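You operate a simulated robot arm through the tools that you are given. There is no shell and no other tool. Be economical: measure what you need, move in short steps, check, and stop when the job is done.

Carry out the task below with a simulated robot arm. There is one attempt and no reset: what you move stays moved.

TASK
Oil the middle of the offcut with the pad, then shut the pad in the square tin.

It is judged by the outcome, as a careful person would: the job done as asked, and still so three seconds after it is handed in. It fails if anything else is knocked over, pushed out of place, dropped, spilled or broken.

THE ROBOT
A 7-joint arm with a two-finger parallel gripper, fixed in place. Base frame: the origin is at the foot of the arm, x ahead of it, y to its left, z up; the work surface is at about z = 750. Lengths are in mm, angles in degrees, forces in N, time in s.
With the tool pointing down near the work surface it reaches from about 200 to 680 mm from the base axis. Its first joint turns from -66.0 to 66.0 degrees. Payload 2.4 kg.
Tool frame: the origin (TCP) lies between the finger pads and is the grasp point; the fingertips stand 30 mm ahead of it; z points along the fingers, y is the line along which they close. The gripper opens to 94 mm. The fingers are 28 mm wide and 10 mm thick; the gripper's body (50 by 96 mm) begins 55 mm behind the TCP.
Orientation is that of the tool frame in the base frame, as a unit quaternion [x, y, z, w]. With the fingers straight down and closing along the base's y, the tool's x points along the base's -x, its y along +y and its z along -z.

THE INTERFACE
- The arm moves only by the tool jog_arm. Its argument "motion" is a list of rows, each a list of 6 numbers: the shift along the tool's x, y, z in m, then the turn, a rotation vector about the tool's x, y, z in rad. In form: [[dx, dy, dz, rx, ry, rz], ...]. A call has 1 to 12 rows; each row is the pose to reach, as a shift and turn from the pose commanded when the call began, along the tool's axes at that moment. "jaw" is the gripper command, from -1 (shut) to 1 (fully open), values between in proportion, set as the call begins (left out, the last holds). A row lasts 0.2 s, in which the tool goes at most 50 mm and 8.6 degrees; a call with a longer step from one row to the next is refused whole, and so is a gripper value outside its range. A pose out of reach is approached as far as the arm can. The call stops where the force on the tool passes 70 N (or 10 N more than at its start, if that is more) or the arm is blocked; 0.2 s more then pass. The fingers move at their own pace (about 153 mm/s each) and stop on an object; they squeeze with about 33 N. The grip force told is the motor's: it shows also when the fingers shut on nothing. Time passes only in rows, and 0.2 s behind the last, so rows that repeat a pose let the fingers close. It gives the time, the measured TCP pose, the force on the tool (base axes), the opening and the grip force at its end, in the units of the frame above (readings bear some noise).
- Cameras (640 x 400 px; columns grow to the right, rows downward): "scene" is fixed at [47.1, 473.7, 1448.9]; the picture's right is [-0.69, -0.73, 0.00], its down [-0.46, 0.43, -0.78] and it looks along [0.56, -0.53, -0.63] (base axes); focal length 316 px, centre (320, 200). "wrist" rides on the gripper at [-37, 0, -58] in the tool frame; the picture's right is [0.00, -1.00, 0.00], its down [0.97, 0.00, -0.24] and it looks along [0.24, 0.00, 0.97] (tool axes); focal length 218 px, centre (320, 200).
- capture(camera): a new picture of that camera. No time passes.
- locate(camera, pixels): for up to 12 pixels [column, row] of the newest picture of that camera ("zoom" is the newest enlarged one), the place [x, y, z] in the base frame of the surface seen there, good to about 2 mm, but the place of the scene camera against the robot may be out by one fixed shift of up to 18 mm in any direction. No time passes.
- zoom(camera, box): a new picture of the part [left, top, right, bottom] of that camera's present view, enlarged. No time passes.
- hand_in(): hands the job in; it is judged then, once.

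Work in short steps. Measure before you move; look again where a grasp or a placing could have gone wrong, and mend it. You have 80 turns and 54 pictures in all, the two below and enlarged ones among them. Open the gripper and draw the arm clear of the work before you hand the job in, unless the task says otherwise; then end with one line.

The tools are called after "Call:" as a command line: name --pt "numbers of a row" for each row, then --argument value for the rest, lists and objects as JSON in quotes. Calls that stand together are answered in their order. jog_arm: Moves the arm, as the interface text tells. Its arguments: {"type":"object","properties":{"motion":{"type":"array","items":{"type":"array","items":{"type":"number"}}},"jaw":{"type":"number"}},"required":["motion"]} The other tools are called the same way: capture (camera) takes a picture; locate (camera, pixels) gives the place of the surface under pixels of a picture; zoom (camera, box) takes an enlarged picture of a part of a camera's view; hand_in () hands the job in.

At the start:

```text
time: 0.0
tcp_pos: [411.7, 130.4, 1180.2]
ee_rot: [0.0, 1.0, 0.001, 0.0]
ft_force: [0.6, 0.1, -0.4]
grip_width: 94.1
finger_force: 0.0
```

scene: 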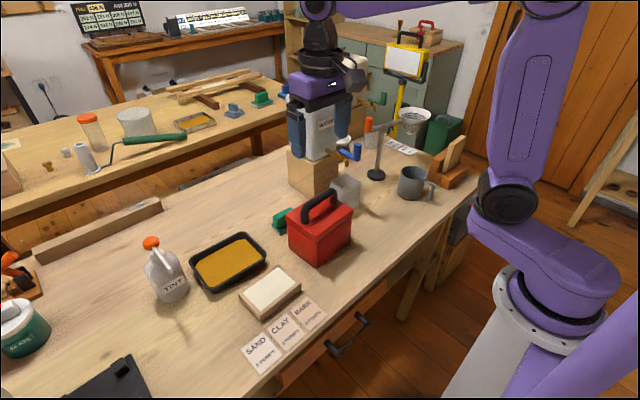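
wrist: 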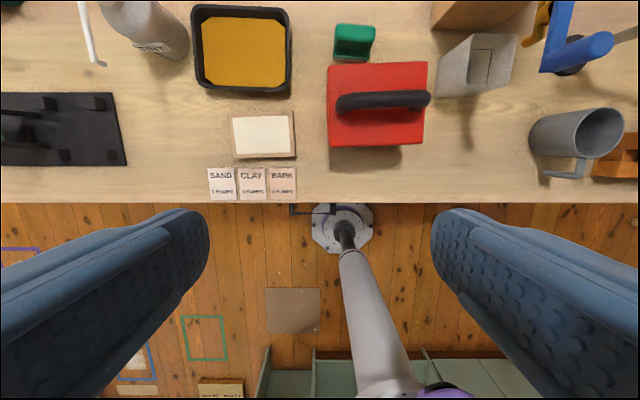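

I'll look closer at the bench items before measuring.

Call:
zoom --camera "scene" --box '[130, 170, 370, 320]'

Call:
zoom --camera "wrist" --box '[180, 0, 500, 200]'

Call:
zoom --camera "scene" --box '[280, 80, 480, 220]'

Call:
zoom --camera "scene" --box '[0, 200, 200, 400]'

```text
2.67 times, centred on (250, 245) of scene
```

zoom: 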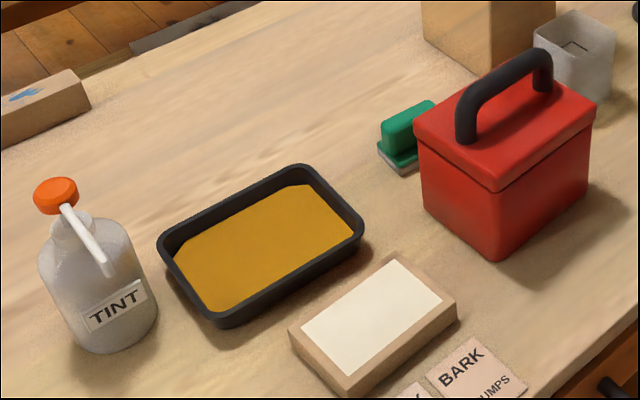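

```text
2.00 times, centred on (340, 100) of wrist
```

zoom: 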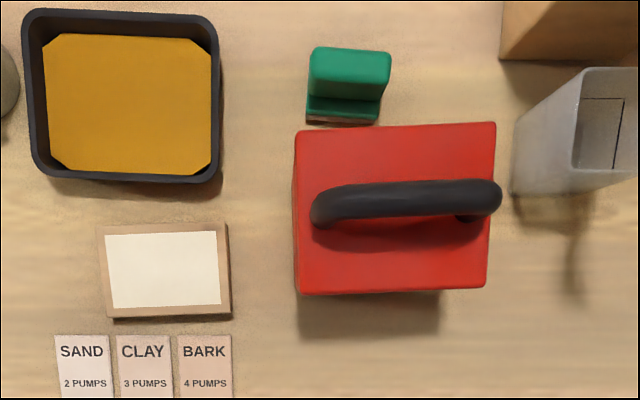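

```text
2.86 times, centred on (380, 150) of scene
```

zoom: 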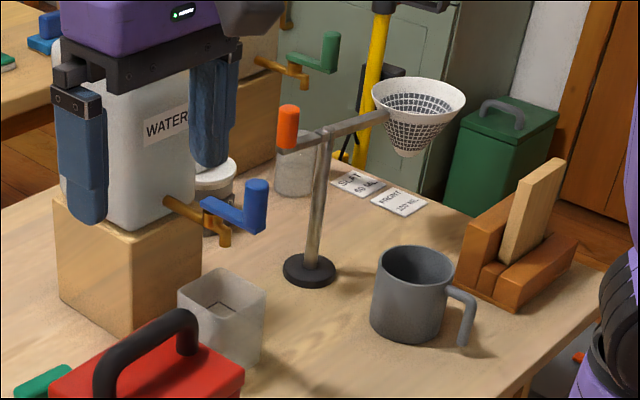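

```text
2.00 times, centred on (100, 300) of scene
```

zoom: 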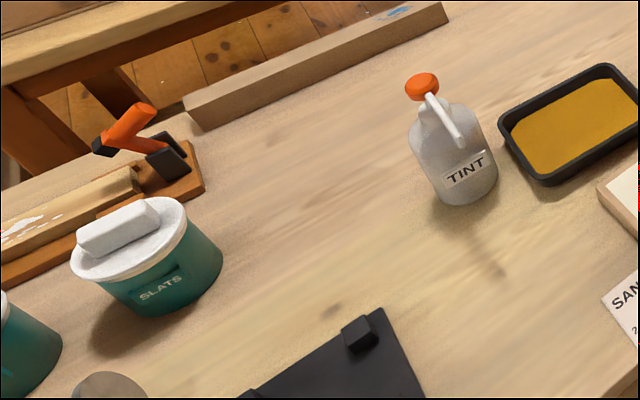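

The pad is the green-backed block at wrist (355,42), the offcut has a pale middle at (263,137), the oil tray is at (242,48), and the red lidded tin is at (377,105). I'll measure all of them through the wrist camera.

Call:
locate --camera "wrist" --pixels '[[355, 32], [355, 54], [337, 42], [373, 42], [263, 137], [234, 117], [292, 152], [242, 48], [197, 45], [289, 45], [242, 8], [242, 92]]'

Call:
locate --camera "wrist" --pixels '[[329, 68], [425, 63], [422, 142], [331, 146], [380, 100], [345, 102], [420, 98], [380, 125], [320, 100], [380, 160], [310, 130], [380, 90]]'

Call:
locate --camera "scene" --pixels '[[283, 213], [276, 227], [292, 215], [272, 288], [227, 262], [320, 205], [318, 235], [289, 214], [352, 206], [317, 264], [298, 295], [270, 318]]'

```text
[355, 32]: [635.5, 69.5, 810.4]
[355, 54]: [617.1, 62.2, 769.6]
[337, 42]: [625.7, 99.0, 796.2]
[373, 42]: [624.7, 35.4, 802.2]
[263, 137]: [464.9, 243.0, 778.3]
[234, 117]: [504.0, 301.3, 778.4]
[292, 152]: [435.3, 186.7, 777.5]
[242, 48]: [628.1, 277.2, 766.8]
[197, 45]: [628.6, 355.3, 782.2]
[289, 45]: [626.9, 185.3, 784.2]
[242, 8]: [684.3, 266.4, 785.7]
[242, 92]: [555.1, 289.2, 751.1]
```

```text
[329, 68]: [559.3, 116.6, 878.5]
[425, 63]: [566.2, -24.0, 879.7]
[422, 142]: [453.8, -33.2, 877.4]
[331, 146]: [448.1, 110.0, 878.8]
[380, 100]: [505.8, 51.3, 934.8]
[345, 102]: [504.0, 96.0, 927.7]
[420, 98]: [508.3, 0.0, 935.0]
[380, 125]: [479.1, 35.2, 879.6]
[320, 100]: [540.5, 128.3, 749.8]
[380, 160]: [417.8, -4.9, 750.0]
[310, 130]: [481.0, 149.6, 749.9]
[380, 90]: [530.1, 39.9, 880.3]
```

```text
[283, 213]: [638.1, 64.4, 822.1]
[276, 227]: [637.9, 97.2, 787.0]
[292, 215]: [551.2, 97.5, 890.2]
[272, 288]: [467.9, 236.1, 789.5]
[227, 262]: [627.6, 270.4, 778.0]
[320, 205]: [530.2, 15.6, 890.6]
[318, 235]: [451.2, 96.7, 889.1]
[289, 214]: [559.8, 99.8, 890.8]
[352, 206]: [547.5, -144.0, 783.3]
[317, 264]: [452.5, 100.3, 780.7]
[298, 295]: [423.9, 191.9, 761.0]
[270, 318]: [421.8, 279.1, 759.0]
```

The scene camera reads about (+3,-6,+11) off from the wrist camera. Next I'll move above the pad and look from close up.

Call:
jog_arm --pt "-0.04 -0.012 0.03 0 0 0" --pt "-0.08 -0.024 0.06 0 0 0" --pt "-0.12 -0.036 0.09 0 0 0" --pt "-0.16 -0.048 0.12 0 0 0" --pt "-0.19 -0.06 0.15 0 0 0" --pt "-0.21 -0.064 0.17 0 0 0" --pt "-0.21 -0.064 0.2 0 0 0" --jaw 1

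Call:
capture --camera "wrist"

```text
refused: row 1 steps farther than a row can; nothing moved
```

```text
47 pictures are left
```

wrist: 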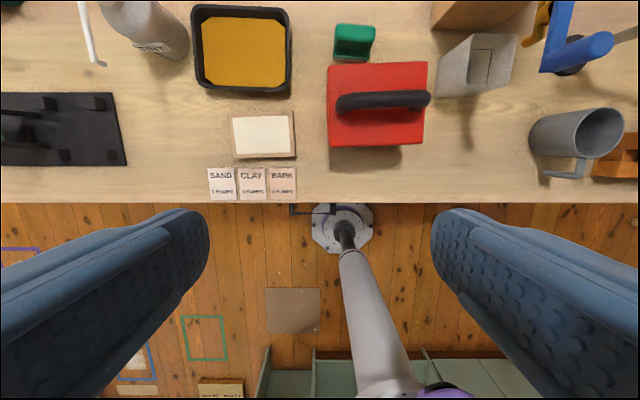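

The first step was too long, so I'll use smaller ones.

Call:
jog_arm --pt "-0.035 -0.01 0.03 0 0 0" --pt "-0.07 -0.02 0.06 0 0 0" --pt "-0.105 -0.03 0.09 0 0 0" --pt "-0.14 -0.04 0.12 0 0 0" --pt "-0.17 -0.05 0.15 0 0 0" --pt "-0.2 -0.06 0.18 0 0 0" --pt "-0.21 -0.064 0.2 0 0 0" --jaw 1

Call:
capture --camera "wrist"

```text
time: 1.6
tcp_pos: [619.9, 66.3, 983.3]
ee_rot: [0.0, 1.0, 0.0, 0.0]
ft_force: [-0.5, 0.2, -0.5]
grip_width: 94.0
finger_force: 0.0
```

```text
46 pictures are left
```

wrist: 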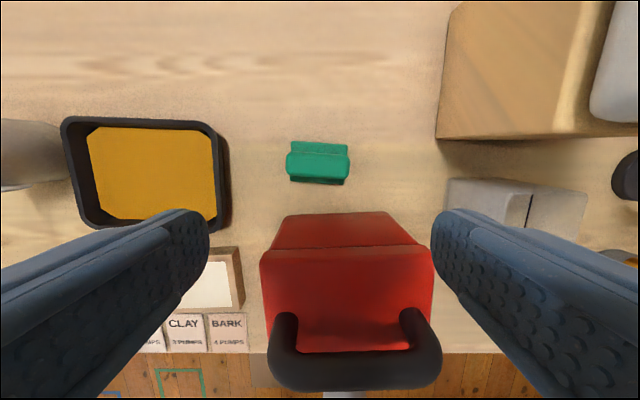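

The pad is centred at about (318,162). I'll measure its handle, base and height.

Call:
locate --camera "wrist" --pixels '[[290, 156], [347, 157], [318, 154], [318, 165], [318, 177], [318, 146], [293, 143], [346, 143], [318, 183], [290, 173], [346, 176], [318, 190]]'

Call:
zoom --camera "wrist" --box '[270, 130, 370, 195]'

Call:
zoom --camera "scene" --box '[250, 190, 330, 240]'

```text
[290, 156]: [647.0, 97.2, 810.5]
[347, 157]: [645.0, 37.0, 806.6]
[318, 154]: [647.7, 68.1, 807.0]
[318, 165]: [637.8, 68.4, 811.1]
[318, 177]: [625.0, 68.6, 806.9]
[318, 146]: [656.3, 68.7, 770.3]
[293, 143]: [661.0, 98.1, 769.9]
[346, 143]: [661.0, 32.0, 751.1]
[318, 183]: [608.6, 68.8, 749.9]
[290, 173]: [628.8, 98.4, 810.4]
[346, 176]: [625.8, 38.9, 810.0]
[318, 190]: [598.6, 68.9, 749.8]
```

```text
6.15 times, centred on (320, 162) of wrist
```

zoom: 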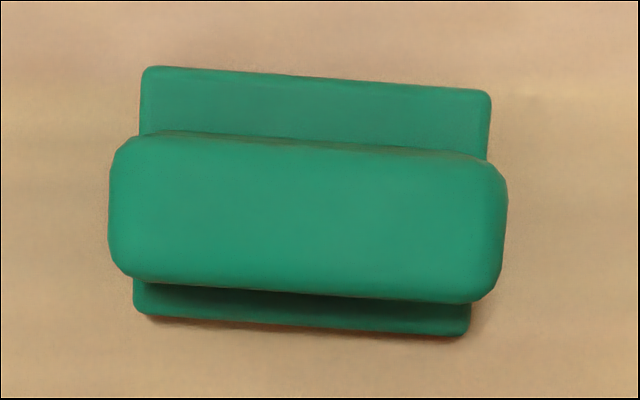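

```text
8.00 times, centred on (290, 215) of scene
```

zoom: 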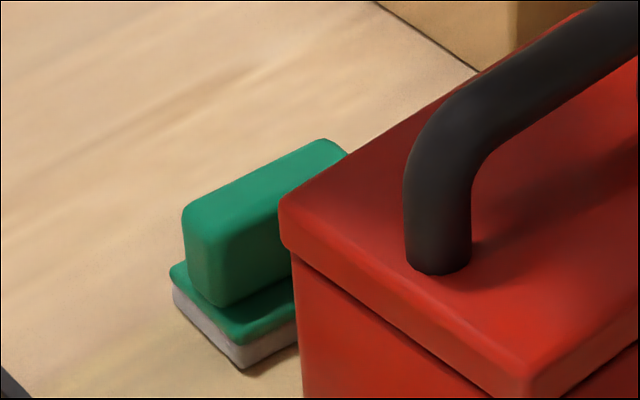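

The pad handle spans x 625–648, y 37–98, with its top at z 811, and the pad is turned about 3.5°. I'll turn the wrist so the fingers close across the handle's thickness and centre over it.

Call:
jog_arm --pt "-0.002 0 0 0 0 0.1484" --pt "-0.004 0 0 0 0 0.2968" --pt "-0.006 0 0 0 0 0.4452" --pt "-0.008 0 0 0 0 0.5936" --pt "-0.01 0.001 0 0 0 0.742" --pt "-0.012 0.001 0 0 0 0.8904" --pt "-0.014 0.001 0 0 0 1.0388" --pt "-0.016 0.002 0 0 0 1.1872" --pt "-0.017 0.002 0 0 0 1.3356" --pt "-0.017 0.002 0 0 0 1.484" --pt "-0.017 0.002 0 0 0 1.632" --pt "-0.017 0.002 0 0 0 1.632"

Call:
capture --camera "wrist"

```text
time: 4.2
tcp_pos: [638.6, 67.9, 980.2]
ee_rot: [0.729, 0.685, 0.0, 0.001]
ft_force: [-0.2, 0.3, 0.1]
grip_width: 93.8
finger_force: 0.0
```

```text
43 pictures are left
```

wrist: 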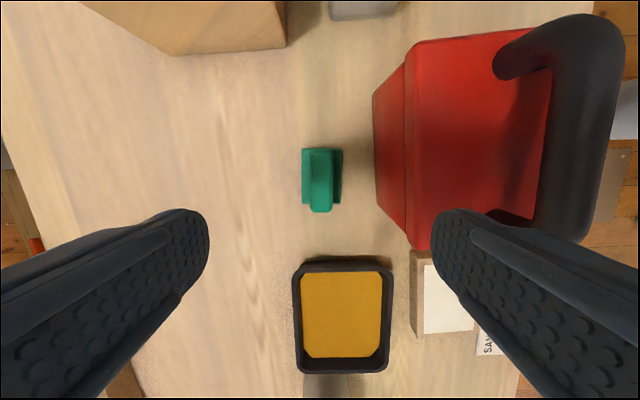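

The wrist is aligned with the handle. I'll narrow the jaws to about 56 mm so they clear the tin, then descend to TCP z≈804.

Call:
jog_arm --pt "0 -0.001 0.03 0 0 0" --pt "0 -0.0015 0.065 0 0 0" --pt "0 -0.0015 0.1 0 0 0" --pt "0 -0.0015 0.13 0 0 0" --pt "0 -0.0015 0.155 0 0 0" --pt "0 -0.0015 0.17 0 0 0" --pt "0 -0.0015 0.176 0 0 0" --jaw 0.2

Call:
capture --camera "wrist"

```text
time: 5.8
tcp_pos: [634.5, 67.9, 803.8]
ee_rot: [0.728, 0.685, 0.0, 0.0]
ft_force: [-0.1, -0.4, 0.0]
grip_width: 56.7
finger_force: 0.1
```

```text
42 pictures are left
```

wrist: 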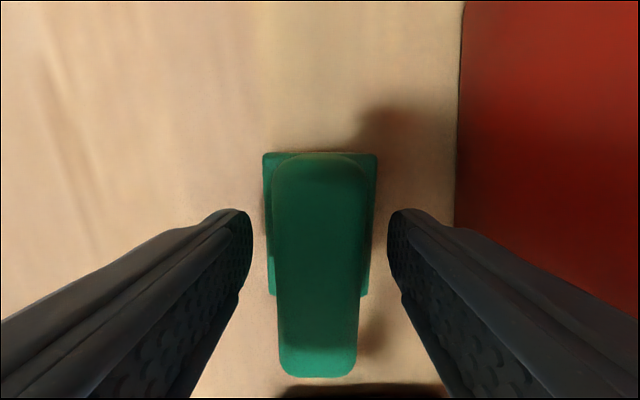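

The handle sits between the fingers, so I'll close on it.

Call:
jog_arm --pt "0 0 0 0 0 0" --pt "0 0 0 0 0 0" --pt "0 0 0 0 0 0" --jaw -1

Call:
jog_arm --pt "0 0 -0.02 0 0 0" --pt "0 0 -0.05 0 0 0" --pt "0 0 -0.08 0 0 0" --pt "0 0 -0.1 0 0 0"

Call:
capture --camera "wrist"

```text
time: 6.6
tcp_pos: [635.5, 68.6, 804.0]
ee_rot: [0.728, 0.685, 0.0, 0.0]
ft_force: [-0.2, 0.0, -1.1]
grip_width: 29.7
finger_force: 33.0
```

```text
time: 7.6
tcp_pos: [637.1, 67.1, 904.1]
ee_rot: [0.728, 0.685, 0.0, 0.0]
ft_force: [-0.3, 0.1, 0.4]
grip_width: 29.6
finger_force: 33.3
```

```text
41 pictures are left
```

wrist: 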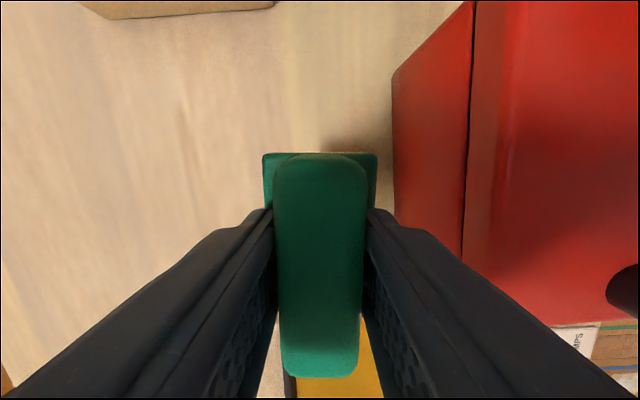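

The pad is gripped firmly (29.6 mm, 33 N) and lifts with its underside 54 mm below the TCP. I'll carry it over the oil tray and recheck the tray's position.

Call:
jog_arm --pt "0.04 -0.007 0 0 0 0" --pt "0.08 -0.014 0 0 0 0" --pt "0.12 -0.021 0 0 0 0" --pt "0.16 -0.029 0 0 0 0" --pt "0.193 -0.0367 0 0 0 0" --pt "0.193 -0.0367 0 0 0 0"

Call:
capture --camera "wrist"

Call:
capture --camera "scene"

```text
time: 9.0
tcp_pos: [610.7, 265.9, 904.3]
ee_rot: [0.728, 0.685, 0.001, 0.0]
ft_force: [-0.1, 1.2, -0.9]
grip_width: 29.6
finger_force: 32.6
```

```text
40 pictures are left
```

wrist: 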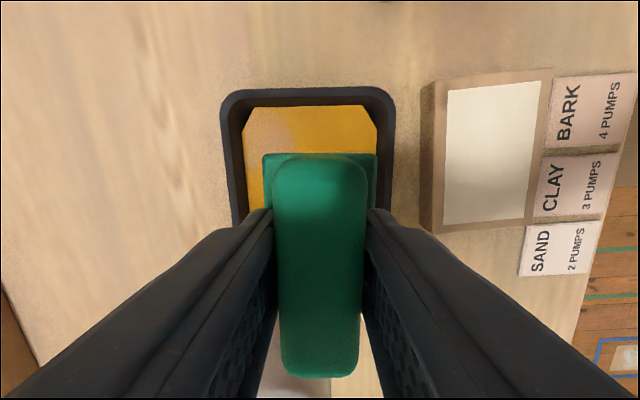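

```text
39 pictures are left
```

scene: 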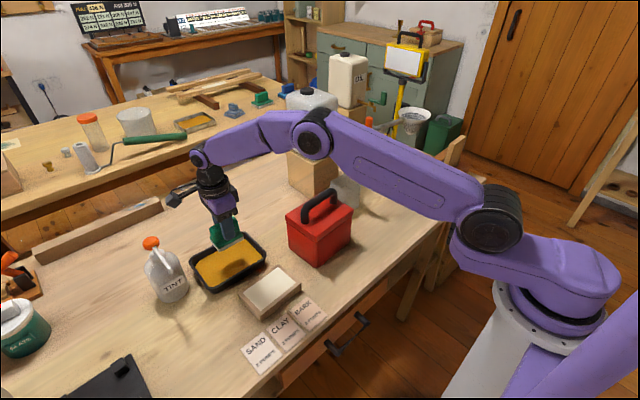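

I'll measure the tray's inner edges and the oil surface, and the offcut's pale patch, from this closer view.

Call:
locate --camera "wrist" --pixels '[[308, 95], [308, 110], [308, 130], [228, 150], [388, 150], [255, 140], [372, 140], [448, 92], [539, 83], [447, 222], [524, 216], [490, 150]]'

Call:
locate --camera "wrist" --pixels '[[432, 84], [552, 72], [426, 228], [535, 222], [250, 190], [240, 190]]'

Call:
zoom --camera "scene" --box '[140, 190, 340, 330]'

```text
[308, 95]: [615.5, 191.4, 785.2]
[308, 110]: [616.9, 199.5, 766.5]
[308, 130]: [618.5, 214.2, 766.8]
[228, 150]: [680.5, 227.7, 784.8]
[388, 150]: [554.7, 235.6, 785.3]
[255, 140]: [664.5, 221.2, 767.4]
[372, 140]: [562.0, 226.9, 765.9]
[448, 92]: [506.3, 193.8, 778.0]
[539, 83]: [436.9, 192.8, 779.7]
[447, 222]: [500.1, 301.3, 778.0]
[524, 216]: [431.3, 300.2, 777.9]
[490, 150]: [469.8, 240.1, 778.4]
```

```text
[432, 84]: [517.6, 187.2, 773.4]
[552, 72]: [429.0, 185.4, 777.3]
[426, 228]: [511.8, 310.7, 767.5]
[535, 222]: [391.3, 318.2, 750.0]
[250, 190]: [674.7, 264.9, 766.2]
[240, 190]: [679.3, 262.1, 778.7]
```

```text
2.86 times, centred on (240, 260) of scene
```

zoom: 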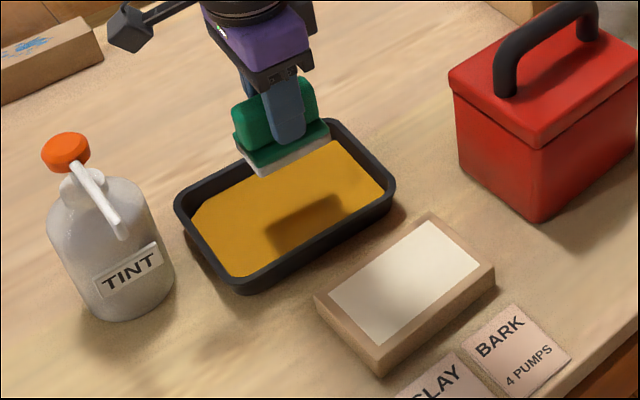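

The tray spans x 555–680, and the oil surface is at z 767. I'll lower the pad so its underside goes just under the surface (TCP ≈ 818).

Call:
jog_arm --pt "0 0 0.03 0 0 0" --pt "0 0 0.055 0 0 0" --pt "0 0 0.07 0 0 0" --pt "0 0 0.08 0 0 0" --pt "0 0 0.085 0 0 0" --pt "0 0 0.0865 0 0 0" --pt "0 0 0.0865 0 0 0" --pt "0 0 0.0865 0 0 0"

Call:
zoom --camera "scene" --box '[140, 190, 340, 330]'

```text
time: 10.8
tcp_pos: [613.4, 262.3, 818.7]
ee_rot: [0.729, 0.685, -0.001, 0.0]
ft_force: [0.1, 0.5, -1.1]
grip_width: 29.9
finger_force: 32.7
```

```text
2.86 times, centred on (240, 260) of scene
```

zoom: 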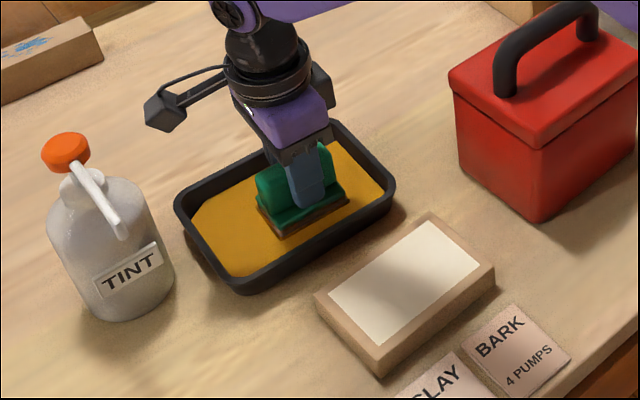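

No contact force, so it's liquid, and the pad's edge has darkened. I'll dip 2 mm more, lift slowly and hold so it can drip.

Call:
jog_arm --pt "0 0 0.0025 0 0 0" --pt "0 0 0.0025 0 0 0" --pt "0 0 -0.003 0 0 0" --pt "0 0 -0.01 0 0 0" --pt "0 0 -0.02 0 0 0" --pt "0 0 -0.03 0 0 0" --pt "0 0 -0.03 0 0 0" --pt "0 0 -0.05 0 0 0" --pt "0 0 -0.08 0 0 0" --pt "0 0 -0.08 0 0 0" --pt "0 0 -0.08 0 0 0"

Call:
zoom --camera "scene" --box '[140, 170, 340, 310]'

```text
time: 13.2
tcp_pos: [611.9, 262.5, 897.7]
ee_rot: [0.728, 0.685, 0.0, -0.001]
ft_force: [-1.0, -0.9, -1.5]
grip_width: 29.5
finger_force: 32.7
```

```text
2.86 times, centred on (240, 240) of scene
```

zoom: 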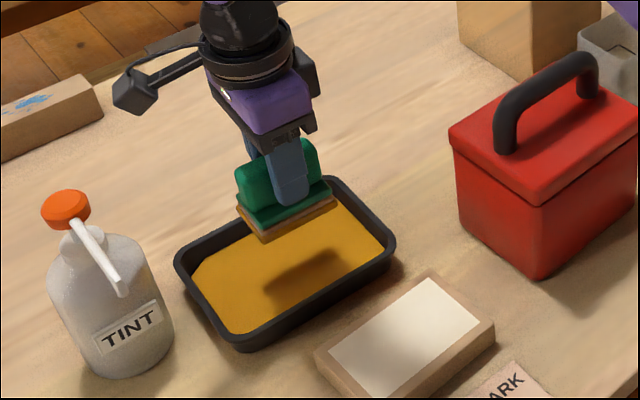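

The pad's felt is now oil-brown. I'll carry it over the offcut's centre (≈469, 247) and align it with the pale patch (turn −6.8°).

Call:
jog_arm --pt "-0.004 -0.03 0 0 0 -0.03" --pt "-0.009 -0.06 0 0 0 -0.06" --pt "-0.014 -0.09 0 0 0 -0.09" --pt "-0.019 -0.12 0 0 0 -0.118" --pt "-0.0241 -0.1418 0 0 0 -0.118" --pt "-0.0241 -0.1418 0 0 0 -0.118" --pt "-0.0241 -0.1418 0 0 0 -0.118"

Call:
capture --camera "wrist"

```text
time: 14.8
tcp_pos: [470.8, 246.1, 896.9]
ee_rot: [0.687, 0.727, 0.0, 0.001]
ft_force: [-0.7, -0.2, -1.3]
grip_width: 29.9
finger_force: 33.4
```

```text
35 pictures are left
```

wrist: 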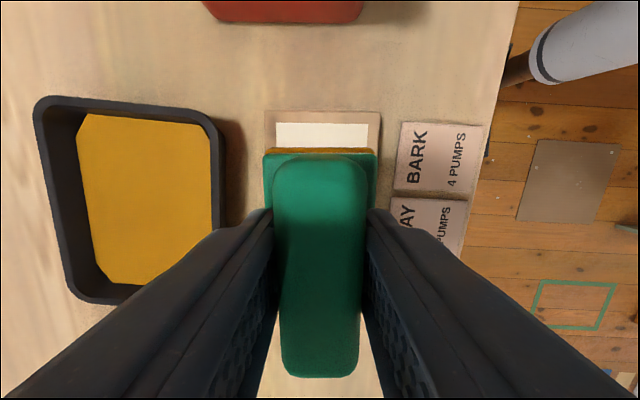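

Aligned with the patch. I'll descend gently to light contact (TCP ≈ 832).

Call:
jog_arm --pt "0 0 0.025 0 0 0" --pt "0 0 0.045 0 0 0" --pt "0 0 0.057 0 0 0" --pt "0 0 0.062 0 0 0" --pt "0 0 0.064 0 0 0" --pt "0 0 0.065 0 0 0" --pt "0 0 0.065 0 0 0"

```text
time: 16.4
tcp_pos: [469.1, 248.6, 832.3]
ee_rot: [0.687, 0.727, -0.001, 0.0]
ft_force: [0.3, 0.2, -1.0]
grip_width: 29.7
finger_force: 33.2
```

Call:
jog_arm --pt "0 0 0.001 0 0 0" --pt "0 0 0.0015 0 0 0" --pt "0 0 0.0015 0 0 0"

Call:
zoom --camera "scene" --box '[200, 210, 340, 330]'

```text
time: 17.2
tcp_pos: [469.7, 248.8, 830.8]
ee_rot: [0.687, 0.727, 0.0, 0.0]
ft_force: [-7.8, -4.6, 25.5]
grip_width: 29.9
finger_force: 33.3
```

```text
3.33 times, centred on (270, 270) of scene
```

zoom: 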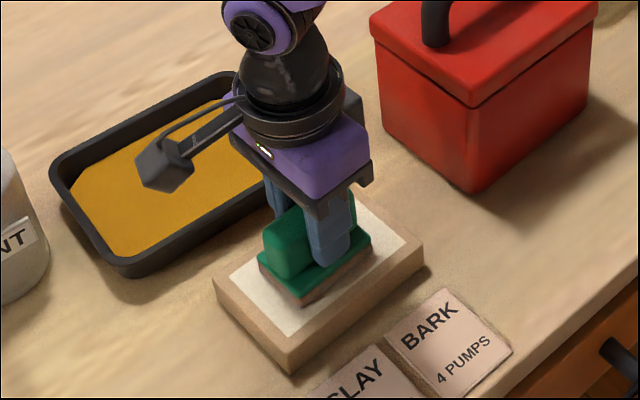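

Contact is firm at 25 N. I'll ease up 0.7 mm and make one short stroke along the patch, checking that the offcut stays put.

Call:
jog_arm --pt "0 0 -0.0007 0 0 0" --pt "0.006 0 -0.0007 0 0 0" --pt "0.012 0 -0.0007 0 0 0" --pt "0.018 0 -0.0007 0 0 0"

Call:
zoom --camera "scene" --box '[200, 210, 340, 330]'

```text
time: 18.2
tcp_pos: [468.6, 265.6, 830.8]
ee_rot: [0.687, 0.727, 0.0, 0.0]
ft_force: [0.2, -6.9, 15.0]
grip_width: 29.9
finger_force: 33.1
```

```text
3.33 times, centred on (270, 270) of scene
```

zoom: 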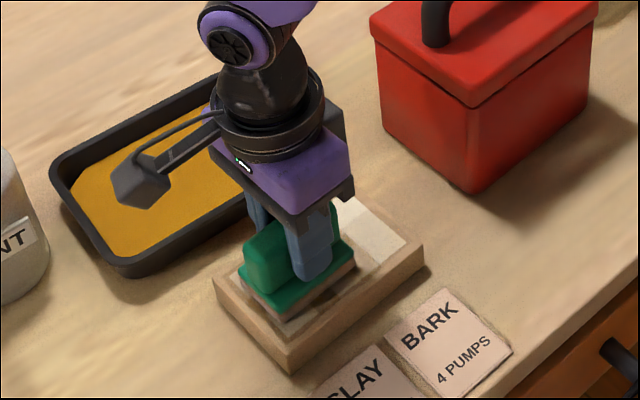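

The offcut hasn't moved, and the wiped part is darkening. I'll work over the rest of the patch in overlapping strokes.

Call:
jog_arm --pt "0 0.005 0 0 0 0" --pt "0.001 0.009 0 0 0 0" --pt "-0.006 0.009 0 0 0 0" --pt "-0.013 0.009 0 0 0 0" --pt "-0.02 0.009 0 0 0 0" --pt "-0.027 0.009 0 0 0 0" --pt "-0.033 0.009 0 0 0 0" --pt "-0.038 0.009 0 0 0 0" --pt "-0.038 0.003 0 0 0 0" --pt "-0.038 -0.003 0 0 0 0" --pt "-0.038 -0.009 0 0 0 0"

Call:
jog_arm --pt "0.006 0 0 0 0 0" --pt "0.012 0 0 0 0 0" --pt "0.018 0 0 0 0 0" --pt "0.024 0 0 0 0 0" --pt "0.03 0 0 0 0 0" --pt "0.036 0 0 0 0 0" --pt "0.039 0 0 0 0 0" --pt "0.039 0 0 0 0 0"

Call:
zoom --camera "scene" --box '[200, 210, 340, 330]'

```text
time: 20.6
tcp_pos: [461.5, 226.1, 831.1]
ee_rot: [0.687, 0.726, 0.0, 0.0]
ft_force: [1.3, 0.9, -0.1]
grip_width: 29.6
finger_force: 32.9
```

```text
time: 22.4
tcp_pos: [459.1, 266.2, 832.3]
ee_rot: [0.686, 0.727, 0.0, 0.0]
ft_force: [0.4, -0.4, -1.4]
grip_width: 29.7
finger_force: 32.6
```

```text
3.33 times, centred on (270, 270) of scene
```

zoom: 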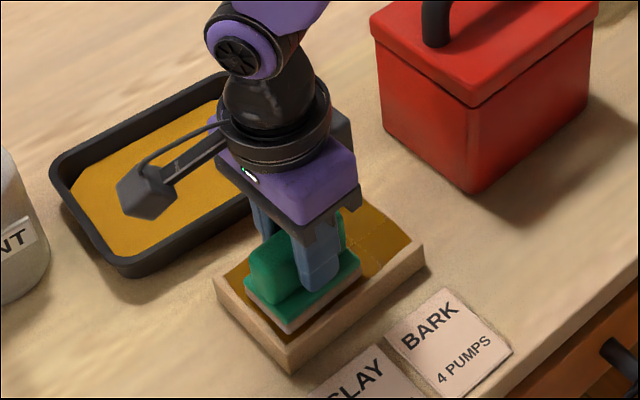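

The exposed part is now oil-coloured. I'll lift and check the whole patch.

Call:
jog_arm --pt "0 0 -0.015 0 0 0" --pt "0 0 -0.04 0 0 0" --pt "0 0 -0.08 0 0 0" --pt "0.0 0 -0.12 0 0 0" --pt "0.03 0 -0.12 0 0 0" --pt "0.06 0 -0.12 0 0 0" --pt "0.06 0 -0.12 0 0 0"

Call:
capture --camera "wrist"

Call:
zoom --camera "scene" --box '[200, 210, 340, 330]'

```text
time: 24.0
tcp_pos: [457.3, 325.6, 950.9]
ee_rot: [0.687, 0.726, 0.0, 0.0]
ft_force: [-0.2, -0.1, -1.1]
grip_width: 29.7
finger_force: 32.5
```

```text
31 pictures are left
```

wrist: 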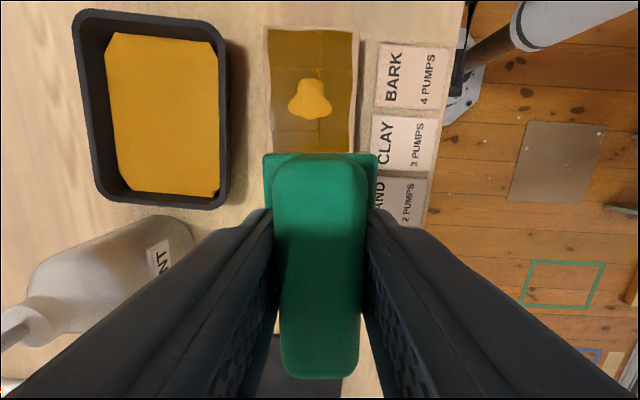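

```text
3.33 times, centred on (270, 270) of scene
```

zoom: 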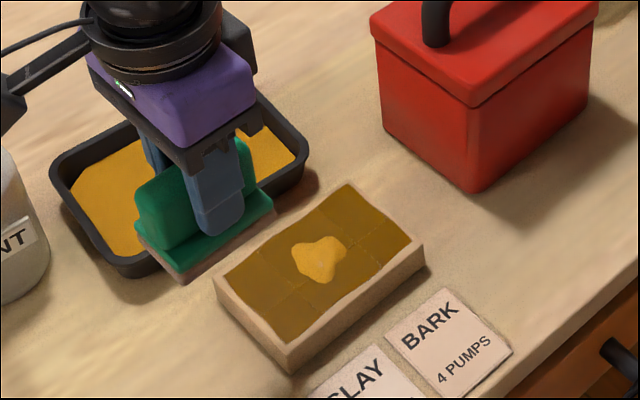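

The whole patch is covered, but there's a lighter blob in the middle at scene (270,263). I'll check whether it's pooled oil.

Call:
zoom --camera "wrist" --box '[250, 20, 370, 160]'

Call:
locate --camera "wrist" --pixels '[[310, 98], [293, 110], [325, 85], [340, 60], [270, 32], [351, 36], [267, 145], [347, 148]]'

```text
2.86 times, centred on (310, 90) of wrist
```

zoom: 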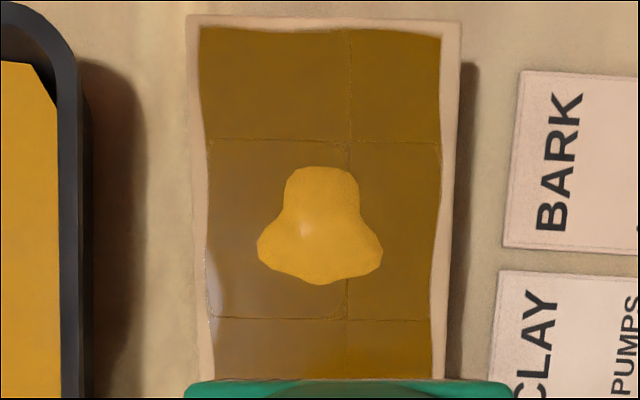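

```text
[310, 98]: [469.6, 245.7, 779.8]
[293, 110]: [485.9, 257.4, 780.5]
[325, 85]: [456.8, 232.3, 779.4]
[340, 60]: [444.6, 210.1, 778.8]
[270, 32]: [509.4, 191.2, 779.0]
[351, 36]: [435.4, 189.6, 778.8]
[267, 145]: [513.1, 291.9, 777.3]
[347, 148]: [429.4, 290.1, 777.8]
```

It's a pool of excess oil about 1.5 mm high, left where I dwelt. The pad's felt now looks pale, so I'll make a quick, light pass over the middle without dwelling to spread it or take it up.

Call:
jog_arm --pt "-0.03 0.004 0.02 0 0 0" --pt "-0.0585 0.008 0.05 0 0 0" --pt "-0.0585 0.008 0.09 0 0 0" --pt "-0.0585 0.008 0.11 0 0 0" --pt "-0.0585 0.008 0.1175 0 0 0" --pt "-0.066 0.008 0.1197 0 0 0" --pt "-0.076 0.008 0.1197 0 0 0" --pt "-0.088 0.008 0.1197 0 0 0" --pt "-0.099 0.008 0.1197 0 0 0" --pt "-0.099 0.008 0.11 0 0 0" --pt "-0.099 0.008 0.07 0 0 0"

Call:
jog_arm --pt "0.03 0 -0.02 0 0 0" --pt "0.065 0 -0.04 0 0 0" --pt "0.1 0 -0.07 0 0 0" --pt "0.12 0 -0.07 0 0 0" --pt "0.12 0 -0.07 0 0 0"

Call:
zoom --camera "scene" --box '[180, 190, 340, 330]'

```text
time: 26.4
tcp_pos: [473.1, 225.3, 883.3]
ee_rot: [0.687, 0.727, -0.001, 0.001]
ft_force: [0.5, 0.2, -0.9]
grip_width: 29.8
finger_force: 33.5
```

```text
time: 27.6
tcp_pos: [463.2, 346.0, 953.1]
ee_rot: [0.687, 0.727, 0.0, 0.0]
ft_force: [-1.1, 0.3, 0.1]
grip_width: 29.7
finger_force: 32.8
```

```text
2.86 times, centred on (260, 260) of scene
```

zoom: 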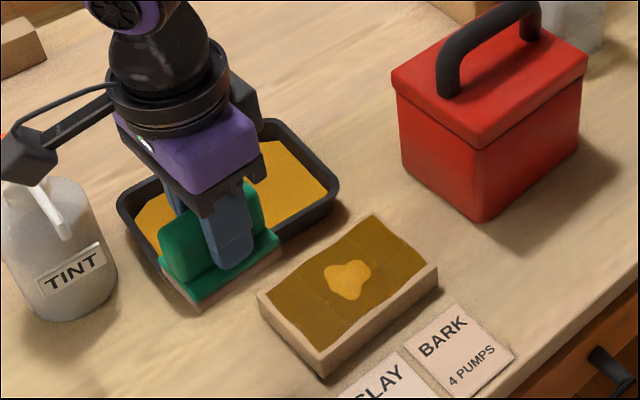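

The blob still shows, so I'll compare it from the wrist view.

Call:
capture --camera "wrist"

Call:
zoom --camera "wrist" --box '[250, 0, 370, 140]'

```text
27 pictures are left
```

wrist: 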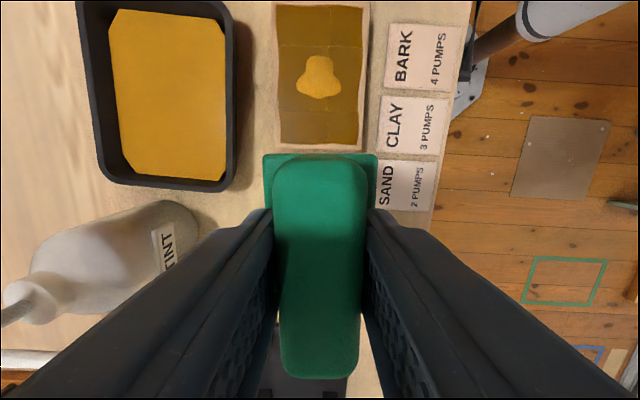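

```text
2.86 times, centred on (310, 70) of wrist
```

zoom: 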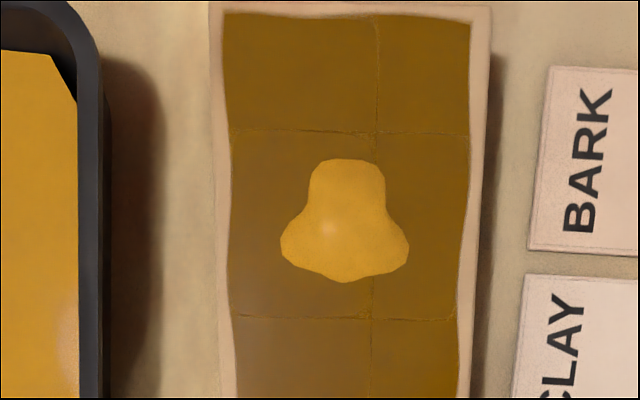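

By my tally the last pass was commanded about 0.3 mm above contact height, so it likely didn't touch. I'll repeat it about 1 mm lower with force checks.

Call:
jog_arm --pt "-0.03 0 0.02 0 0 0" --pt "-0.06 0 0.05 0 0 0" --pt "-0.078 0 0.09 0 0 0" --pt "-0.078 0 0.11 0 0 0" --pt "-0.078 0 0.118 0 0 0" --pt "-0.082 0 0.1205 0 0 0" --pt "-0.088 0 0.1209 0 0 0" --pt "-0.094 0 0.1209 0 0 0"

Call:
jog_arm --pt "-0.008 0 0 0 0 0" --pt "-0.016 0 0 0 0 0" --pt "-0.024 0 0 0 0 0"

Call:
jog_arm --pt "0 0 -0.01 0 0 0" --pt "0.02 0 -0.04 0 0 0" --pt "0.06 0 -0.07 0 0 0" --pt "0.1 0 -0.1 0 0 0" --pt "0.118 0 -0.121 0 0 0" --pt "0.118 0 -0.121 0 0 0"

Call:
zoom --camera "scene" --box '[180, 190, 340, 330]'

```text
time: 29.4
tcp_pos: [468.6, 253.6, 832.9]
ee_rot: [0.686, 0.728, 0.002, 0.001]
ft_force: [-0.1, 8.4, 16.0]
grip_width: 29.8
finger_force: 33.1
```

```text
time: 30.2
tcp_pos: [470.1, 231.9, 832.6]
ee_rot: [0.686, 0.727, 0.001, 0.001]
ft_force: [-2.0, 11.5, 23.1]
grip_width: 29.6
finger_force: 32.8
```

```text
time: 31.6
tcp_pos: [460.3, 346.6, 955.9]
ee_rot: [0.686, 0.727, 0.001, 0.0]
ft_force: [0.1, -0.4, -0.8]
grip_width: 29.7
finger_force: 33.1
```

```text
2.86 times, centred on (260, 260) of scene
```

zoom: 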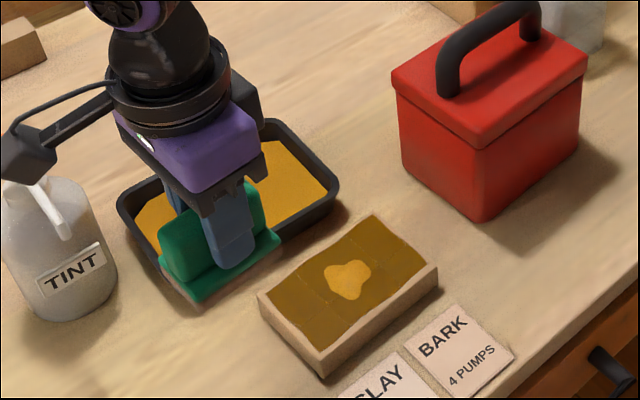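

Two passes under 16–23 N left the blob unchanged, so I'll accept it; the patch is fully oiled. The tin's lid needs a free gripper, so I'll rest the pad on the already oiled offcut and let go.

Call:
jog_arm --pt "-0.03 0 0.02 0 0 0" --pt "-0.065 -0.001 0.05 0 0 0" --pt "-0.1 -0.001 0.08 0 0 0" --pt "-0.1 -0.001 0.105 0 0 0" --pt "-0.1 -0.001 0.115 0 0 0" --pt "-0.1 -0.001 0.1195 0 0 0" --pt "-0.1 -0.001 0.1198 0 0 0"

Call:
jog_arm --pt "0 0 0 0 0 0" --pt "0 0 0 0 0 0" --jaw 0.2

Call:
jog_arm --pt "0 0 -0.02 0 0 0" --pt "0 0 -0.05 0 0 0" --pt "0 0 -0.09 0 0 0" --pt "0 0 -0.13 0 0 0" --pt "0 0 -0.17 0 0 0" --pt "0 0 -0.21 0 0 0" --pt "0 0 -0.21 0 0 0"

Call:
capture --camera "wrist"

```text
time: 33.2
tcp_pos: [465.6, 248.8, 833.5]
ee_rot: [0.687, 0.727, 0.0, 0.0]
ft_force: [0.5, -0.4, -0.7]
grip_width: 30.1
finger_force: 32.9
```

```text
time: 33.8
tcp_pos: [465.5, 247.7, 833.4]
ee_rot: [0.688, 0.726, 0.0, 0.0]
ft_force: [-0.9, -0.2, 0.2]
grip_width: 56.5
finger_force: 0.0
```

```text
time: 35.4
tcp_pos: [468.8, 246.1, 1044.7]
ee_rot: [0.686, 0.727, 0.0, 0.0]
ft_force: [0.3, -0.4, 0.0]
grip_width: 56.7
finger_force: 0.0
```

```text
24 pictures are left
```

wrist: 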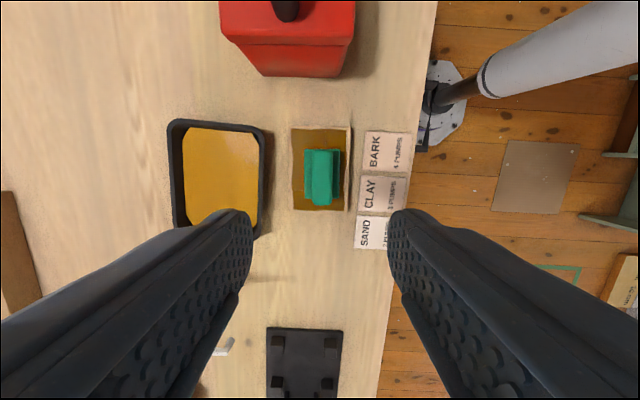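

The pad rests stably on the offcut. I'll measure the free bench between the offcut and the black stand for the lid.

Call:
locate --camera "wrist" --pixels '[[300, 215], [270, 327], [342, 330], [384, 300], [355, 240], [300, 270], [262, 235], [255, 270], [270, 300], [318, 165], [310, 195], [326, 150]]'

Call:
capture --camera "scene"

```text
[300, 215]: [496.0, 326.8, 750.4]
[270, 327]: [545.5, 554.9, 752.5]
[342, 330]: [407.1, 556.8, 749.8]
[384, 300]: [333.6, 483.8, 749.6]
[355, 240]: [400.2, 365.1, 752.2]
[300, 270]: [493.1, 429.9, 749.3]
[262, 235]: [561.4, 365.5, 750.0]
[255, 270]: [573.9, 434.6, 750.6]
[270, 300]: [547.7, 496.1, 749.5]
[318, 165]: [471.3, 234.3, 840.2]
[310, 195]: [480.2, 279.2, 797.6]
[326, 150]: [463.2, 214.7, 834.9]
```

```text
23 pictures are left
```

scene: 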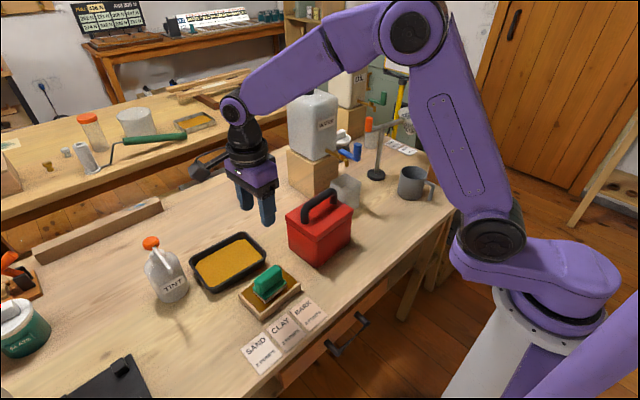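

Free bench spans x 400–560, y 330–550, so the lid fits around (468, 432). I'll move above the tin's handle, keeping this orientation since the lid is turned about 3° the same way.

Call:
jog_arm --pt "-0.04 0.005 0 0 0 0" --pt "-0.08 0.01 0 0 0 0" --pt "-0.12 0.015 0 0 0 0" --pt "-0.16 0.02 0 0 0 0" --pt "-0.2 0.026 0 0 0 0" --pt "-0.2058 0.0263 0 0 0 0" --pt "-0.2058 0.0263 0 0 0 0"

Call:
capture --camera "wrist"

```text
time: 37.0
tcp_pos: [503.6, 44.2, 1043.1]
ee_rot: [0.687, 0.727, 0.0, 0.0]
ft_force: [0.4, -0.3, -0.7]
grip_width: 56.5
finger_force: 0.2
```

```text
22 pictures are left
```

wrist: 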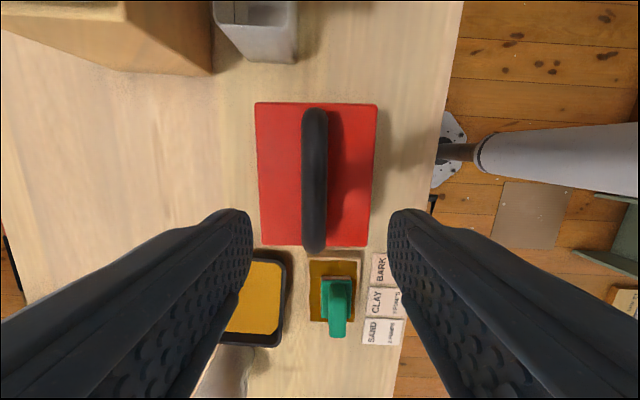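

Call:
locate --camera "wrist" --pixels '[[314, 120], [314, 165], [314, 235], [306, 165], [323, 165], [257, 104], [376, 105], [262, 244], [365, 246], [280, 170], [305, 110], [314, 248]]'

Call:
zoom --camera "scene" --box '[270, 170, 370, 270]'

```text
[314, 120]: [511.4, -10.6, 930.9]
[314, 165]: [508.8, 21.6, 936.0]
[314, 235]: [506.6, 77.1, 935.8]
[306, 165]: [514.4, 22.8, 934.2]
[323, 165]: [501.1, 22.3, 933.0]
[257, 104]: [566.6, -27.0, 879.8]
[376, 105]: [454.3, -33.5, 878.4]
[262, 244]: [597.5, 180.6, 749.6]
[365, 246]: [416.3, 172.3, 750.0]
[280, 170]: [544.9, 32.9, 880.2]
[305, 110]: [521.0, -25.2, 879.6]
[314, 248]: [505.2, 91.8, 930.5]
```

```text
4.00 times, centred on (320, 220) of scene
```

zoom: 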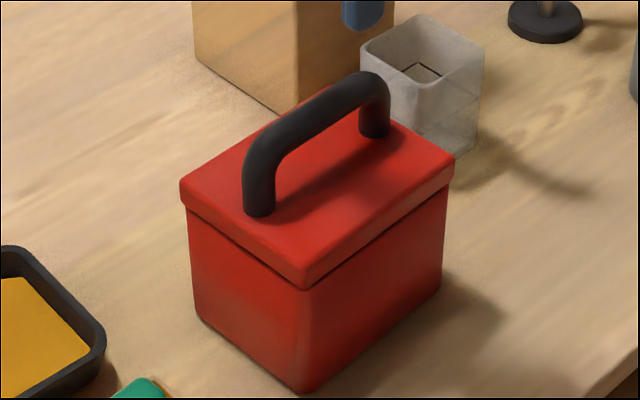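

The handle bar is centred at about (508, 41), roughly 22 mm thick, with its top at z 936. I'll descend to TCP z≈923 and grip it.

Call:
jog_arm --pt "-0.002 0.002 0.03 0 0 0" --pt "-0.002 0.002 0.065 0 0 0" --pt "-0.002 0.002 0.095 0 0 0" --pt "-0.002 0.002 0.112 0 0 0" --pt "-0.002 0.002 0.119 0 0 0" --pt "-0.002 0.002 0.119 0 0 0"

Call:
jog_arm --pt "0 0 0 0 0 0" --pt "0 0 0 0 0 0" --pt "0 0 0 0 0 0" --jaw -1

Call:
jog_arm --pt "0 0 -0.005 0 0 0" --pt "0 0 -0.01 0 0 0" --pt "0 0 -0.018 0 0 0" --pt "0 0 -0.025 0 0 0" --pt "0 0 -0.025 0 0 0"

Call:
zoom --camera "scene" --box '[250, 130, 390, 280]'

```text
time: 38.4
tcp_pos: [507.3, 43.0, 921.5]
ee_rot: [0.687, 0.727, 0.001, 0.0]
ft_force: [-0.3, 0.1, 0.0]
grip_width: 56.3
finger_force: 0.0
```

```text
time: 39.2
tcp_pos: [507.1, 42.0, 922.9]
ee_rot: [0.688, 0.726, 0.0, 0.0]
ft_force: [0.9, 1.8, 0.6]
grip_width: 25.6
finger_force: 32.8
```

```text
time: 40.4
tcp_pos: [506.5, 41.0, 948.2]
ee_rot: [0.686, 0.728, -0.001, -0.001]
ft_force: [0.4, 2.0, -4.2]
grip_width: 25.8
finger_force: 32.7
```

```text
2.67 times, centred on (320, 205) of scene
```

zoom: 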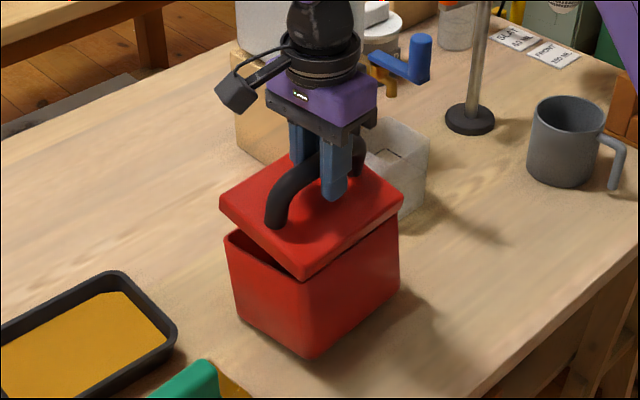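

The lid is free. I'll raise it well clear, then check its underside and the tin.

Call:
jog_arm --pt "0 0 -0.02 0 0 0" --pt "0 0 -0.05 0 0 0" --pt "0 0 -0.08 0 0 0" --pt "0 0 -0.1 0 0 0" --pt "0 0 -0.1 0 0 0"

Call:
capture --camera "scene"

Call:
locate --camera "scene" --pixels '[[168, 293], [165, 255], [150, 243], [160, 270], [187, 288], [95, 370], [122, 366], [150, 395]]'

Call:
zoom --camera "scene" --box '[250, 90, 390, 280]'

```text
time: 41.6
tcp_pos: [506.7, 41.4, 1046.7]
ee_rot: [0.687, 0.727, -0.001, 0.001]
ft_force: [0.4, -0.2, -8.7]
grip_width: 25.5
finger_force: 33.3
```

```text
19 pictures are left
```

scene: 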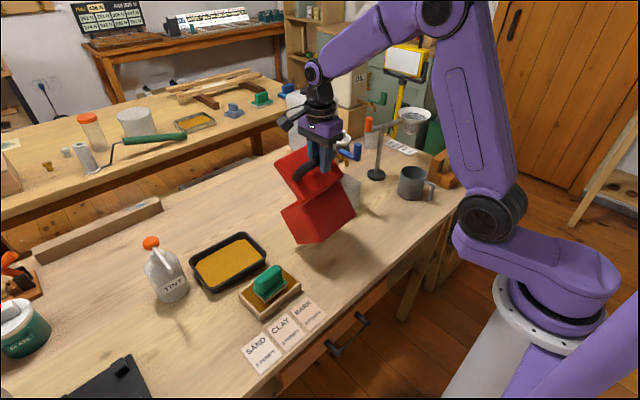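

```text
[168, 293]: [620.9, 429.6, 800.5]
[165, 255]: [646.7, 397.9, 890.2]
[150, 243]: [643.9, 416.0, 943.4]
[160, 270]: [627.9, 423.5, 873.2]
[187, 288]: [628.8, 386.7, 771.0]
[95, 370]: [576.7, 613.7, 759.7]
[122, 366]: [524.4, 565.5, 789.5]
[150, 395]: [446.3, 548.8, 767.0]
```

```text
2.11 times, centred on (320, 185) of scene
```

zoom: 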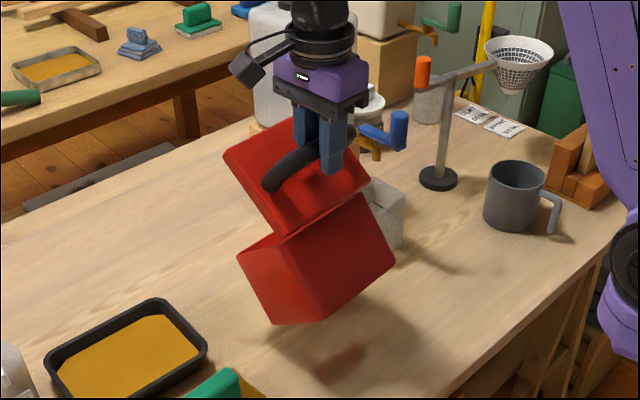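

The tin came up with the lid: the lid is hinged along the near (−x) side, and the body is hanging from it. I'll retrace slowly straight down so it sits flat again.

Call:
jog_arm --pt "0 0 0.01 0 0 0" --pt "0 0 0.02 0 0 0" --pt "0 0 0.03 0 0 0" --pt "0 0 0.04 0 0 0" --pt "0 0 0.045 0 0 0" --pt "0 0 0.045 0 0 0"

Call:
zoom --camera "scene" --box '[240, 120, 400, 280]'

```text
time: 43.0
tcp_pos: [505.5, 43.3, 1004.3]
ee_rot: [0.687, 0.727, 0.001, 0.001]
ft_force: [-2.9, 3.2, 1.7]
grip_width: 21.2
finger_force: 33.2
```

```text
2.50 times, centred on (320, 200) of scene
```

zoom: 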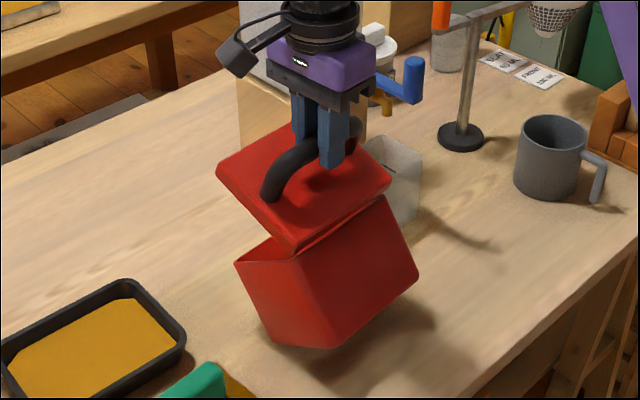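

The far bottom edge has touched down and the body is still tilted. I'll continue down 30 mm.

Call:
jog_arm --pt "0 0 0.006 0 0 0" --pt "0 0 0.012 0 0 0" --pt "0 0 0.018 0 0 0" --pt "0 0 0.024 0 0 0" --pt "0 0 0.03 0 0 0" --pt "0 0 0.03 0 0 0"

Call:
zoom --camera "scene" --box '[240, 120, 400, 280]'

```text
time: 44.4
tcp_pos: [507.3, 41.3, 972.8]
ee_rot: [0.687, 0.727, 0.0, 0.0]
ft_force: [-2.1, 0.3, -0.2]
grip_width: 21.0
finger_force: 32.4
```

```text
2.50 times, centred on (320, 200) of scene
```

zoom: 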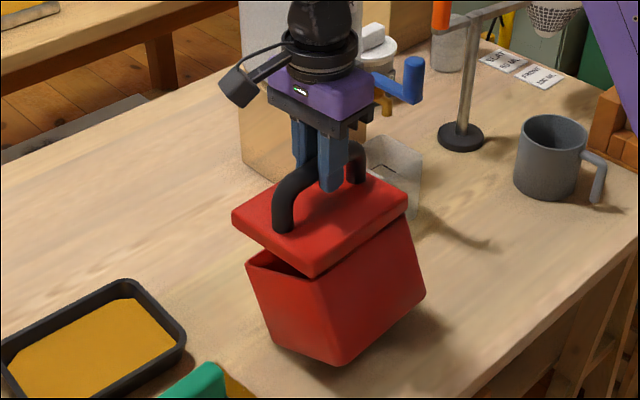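

It's righting itself cleanly. Continuing down 20 mm more.

Call:
jog_arm --pt "0 0 0.005 0 0 0" --pt "0 0 0.01 0 0 0" --pt "0 0 0.015 0 0 0" --pt "0 0 0.02 0 0 0" --pt "0 0 0.02 0 0 0"

Call:
zoom --camera "scene" --box '[240, 120, 400, 280]'

```text
time: 45.6
tcp_pos: [508.0, 40.9, 953.4]
ee_rot: [0.687, 0.726, 0.0, 0.0]
ft_force: [-1.5, 1.3, -1.3]
grip_width: 21.2
finger_force: 32.7
```

```text
2.50 times, centred on (320, 200) of scene
```

zoom: 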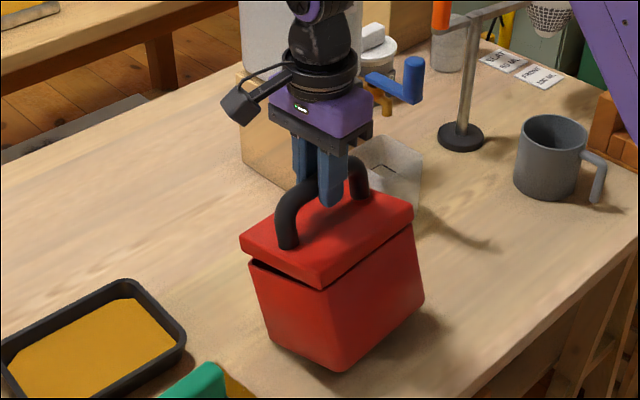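

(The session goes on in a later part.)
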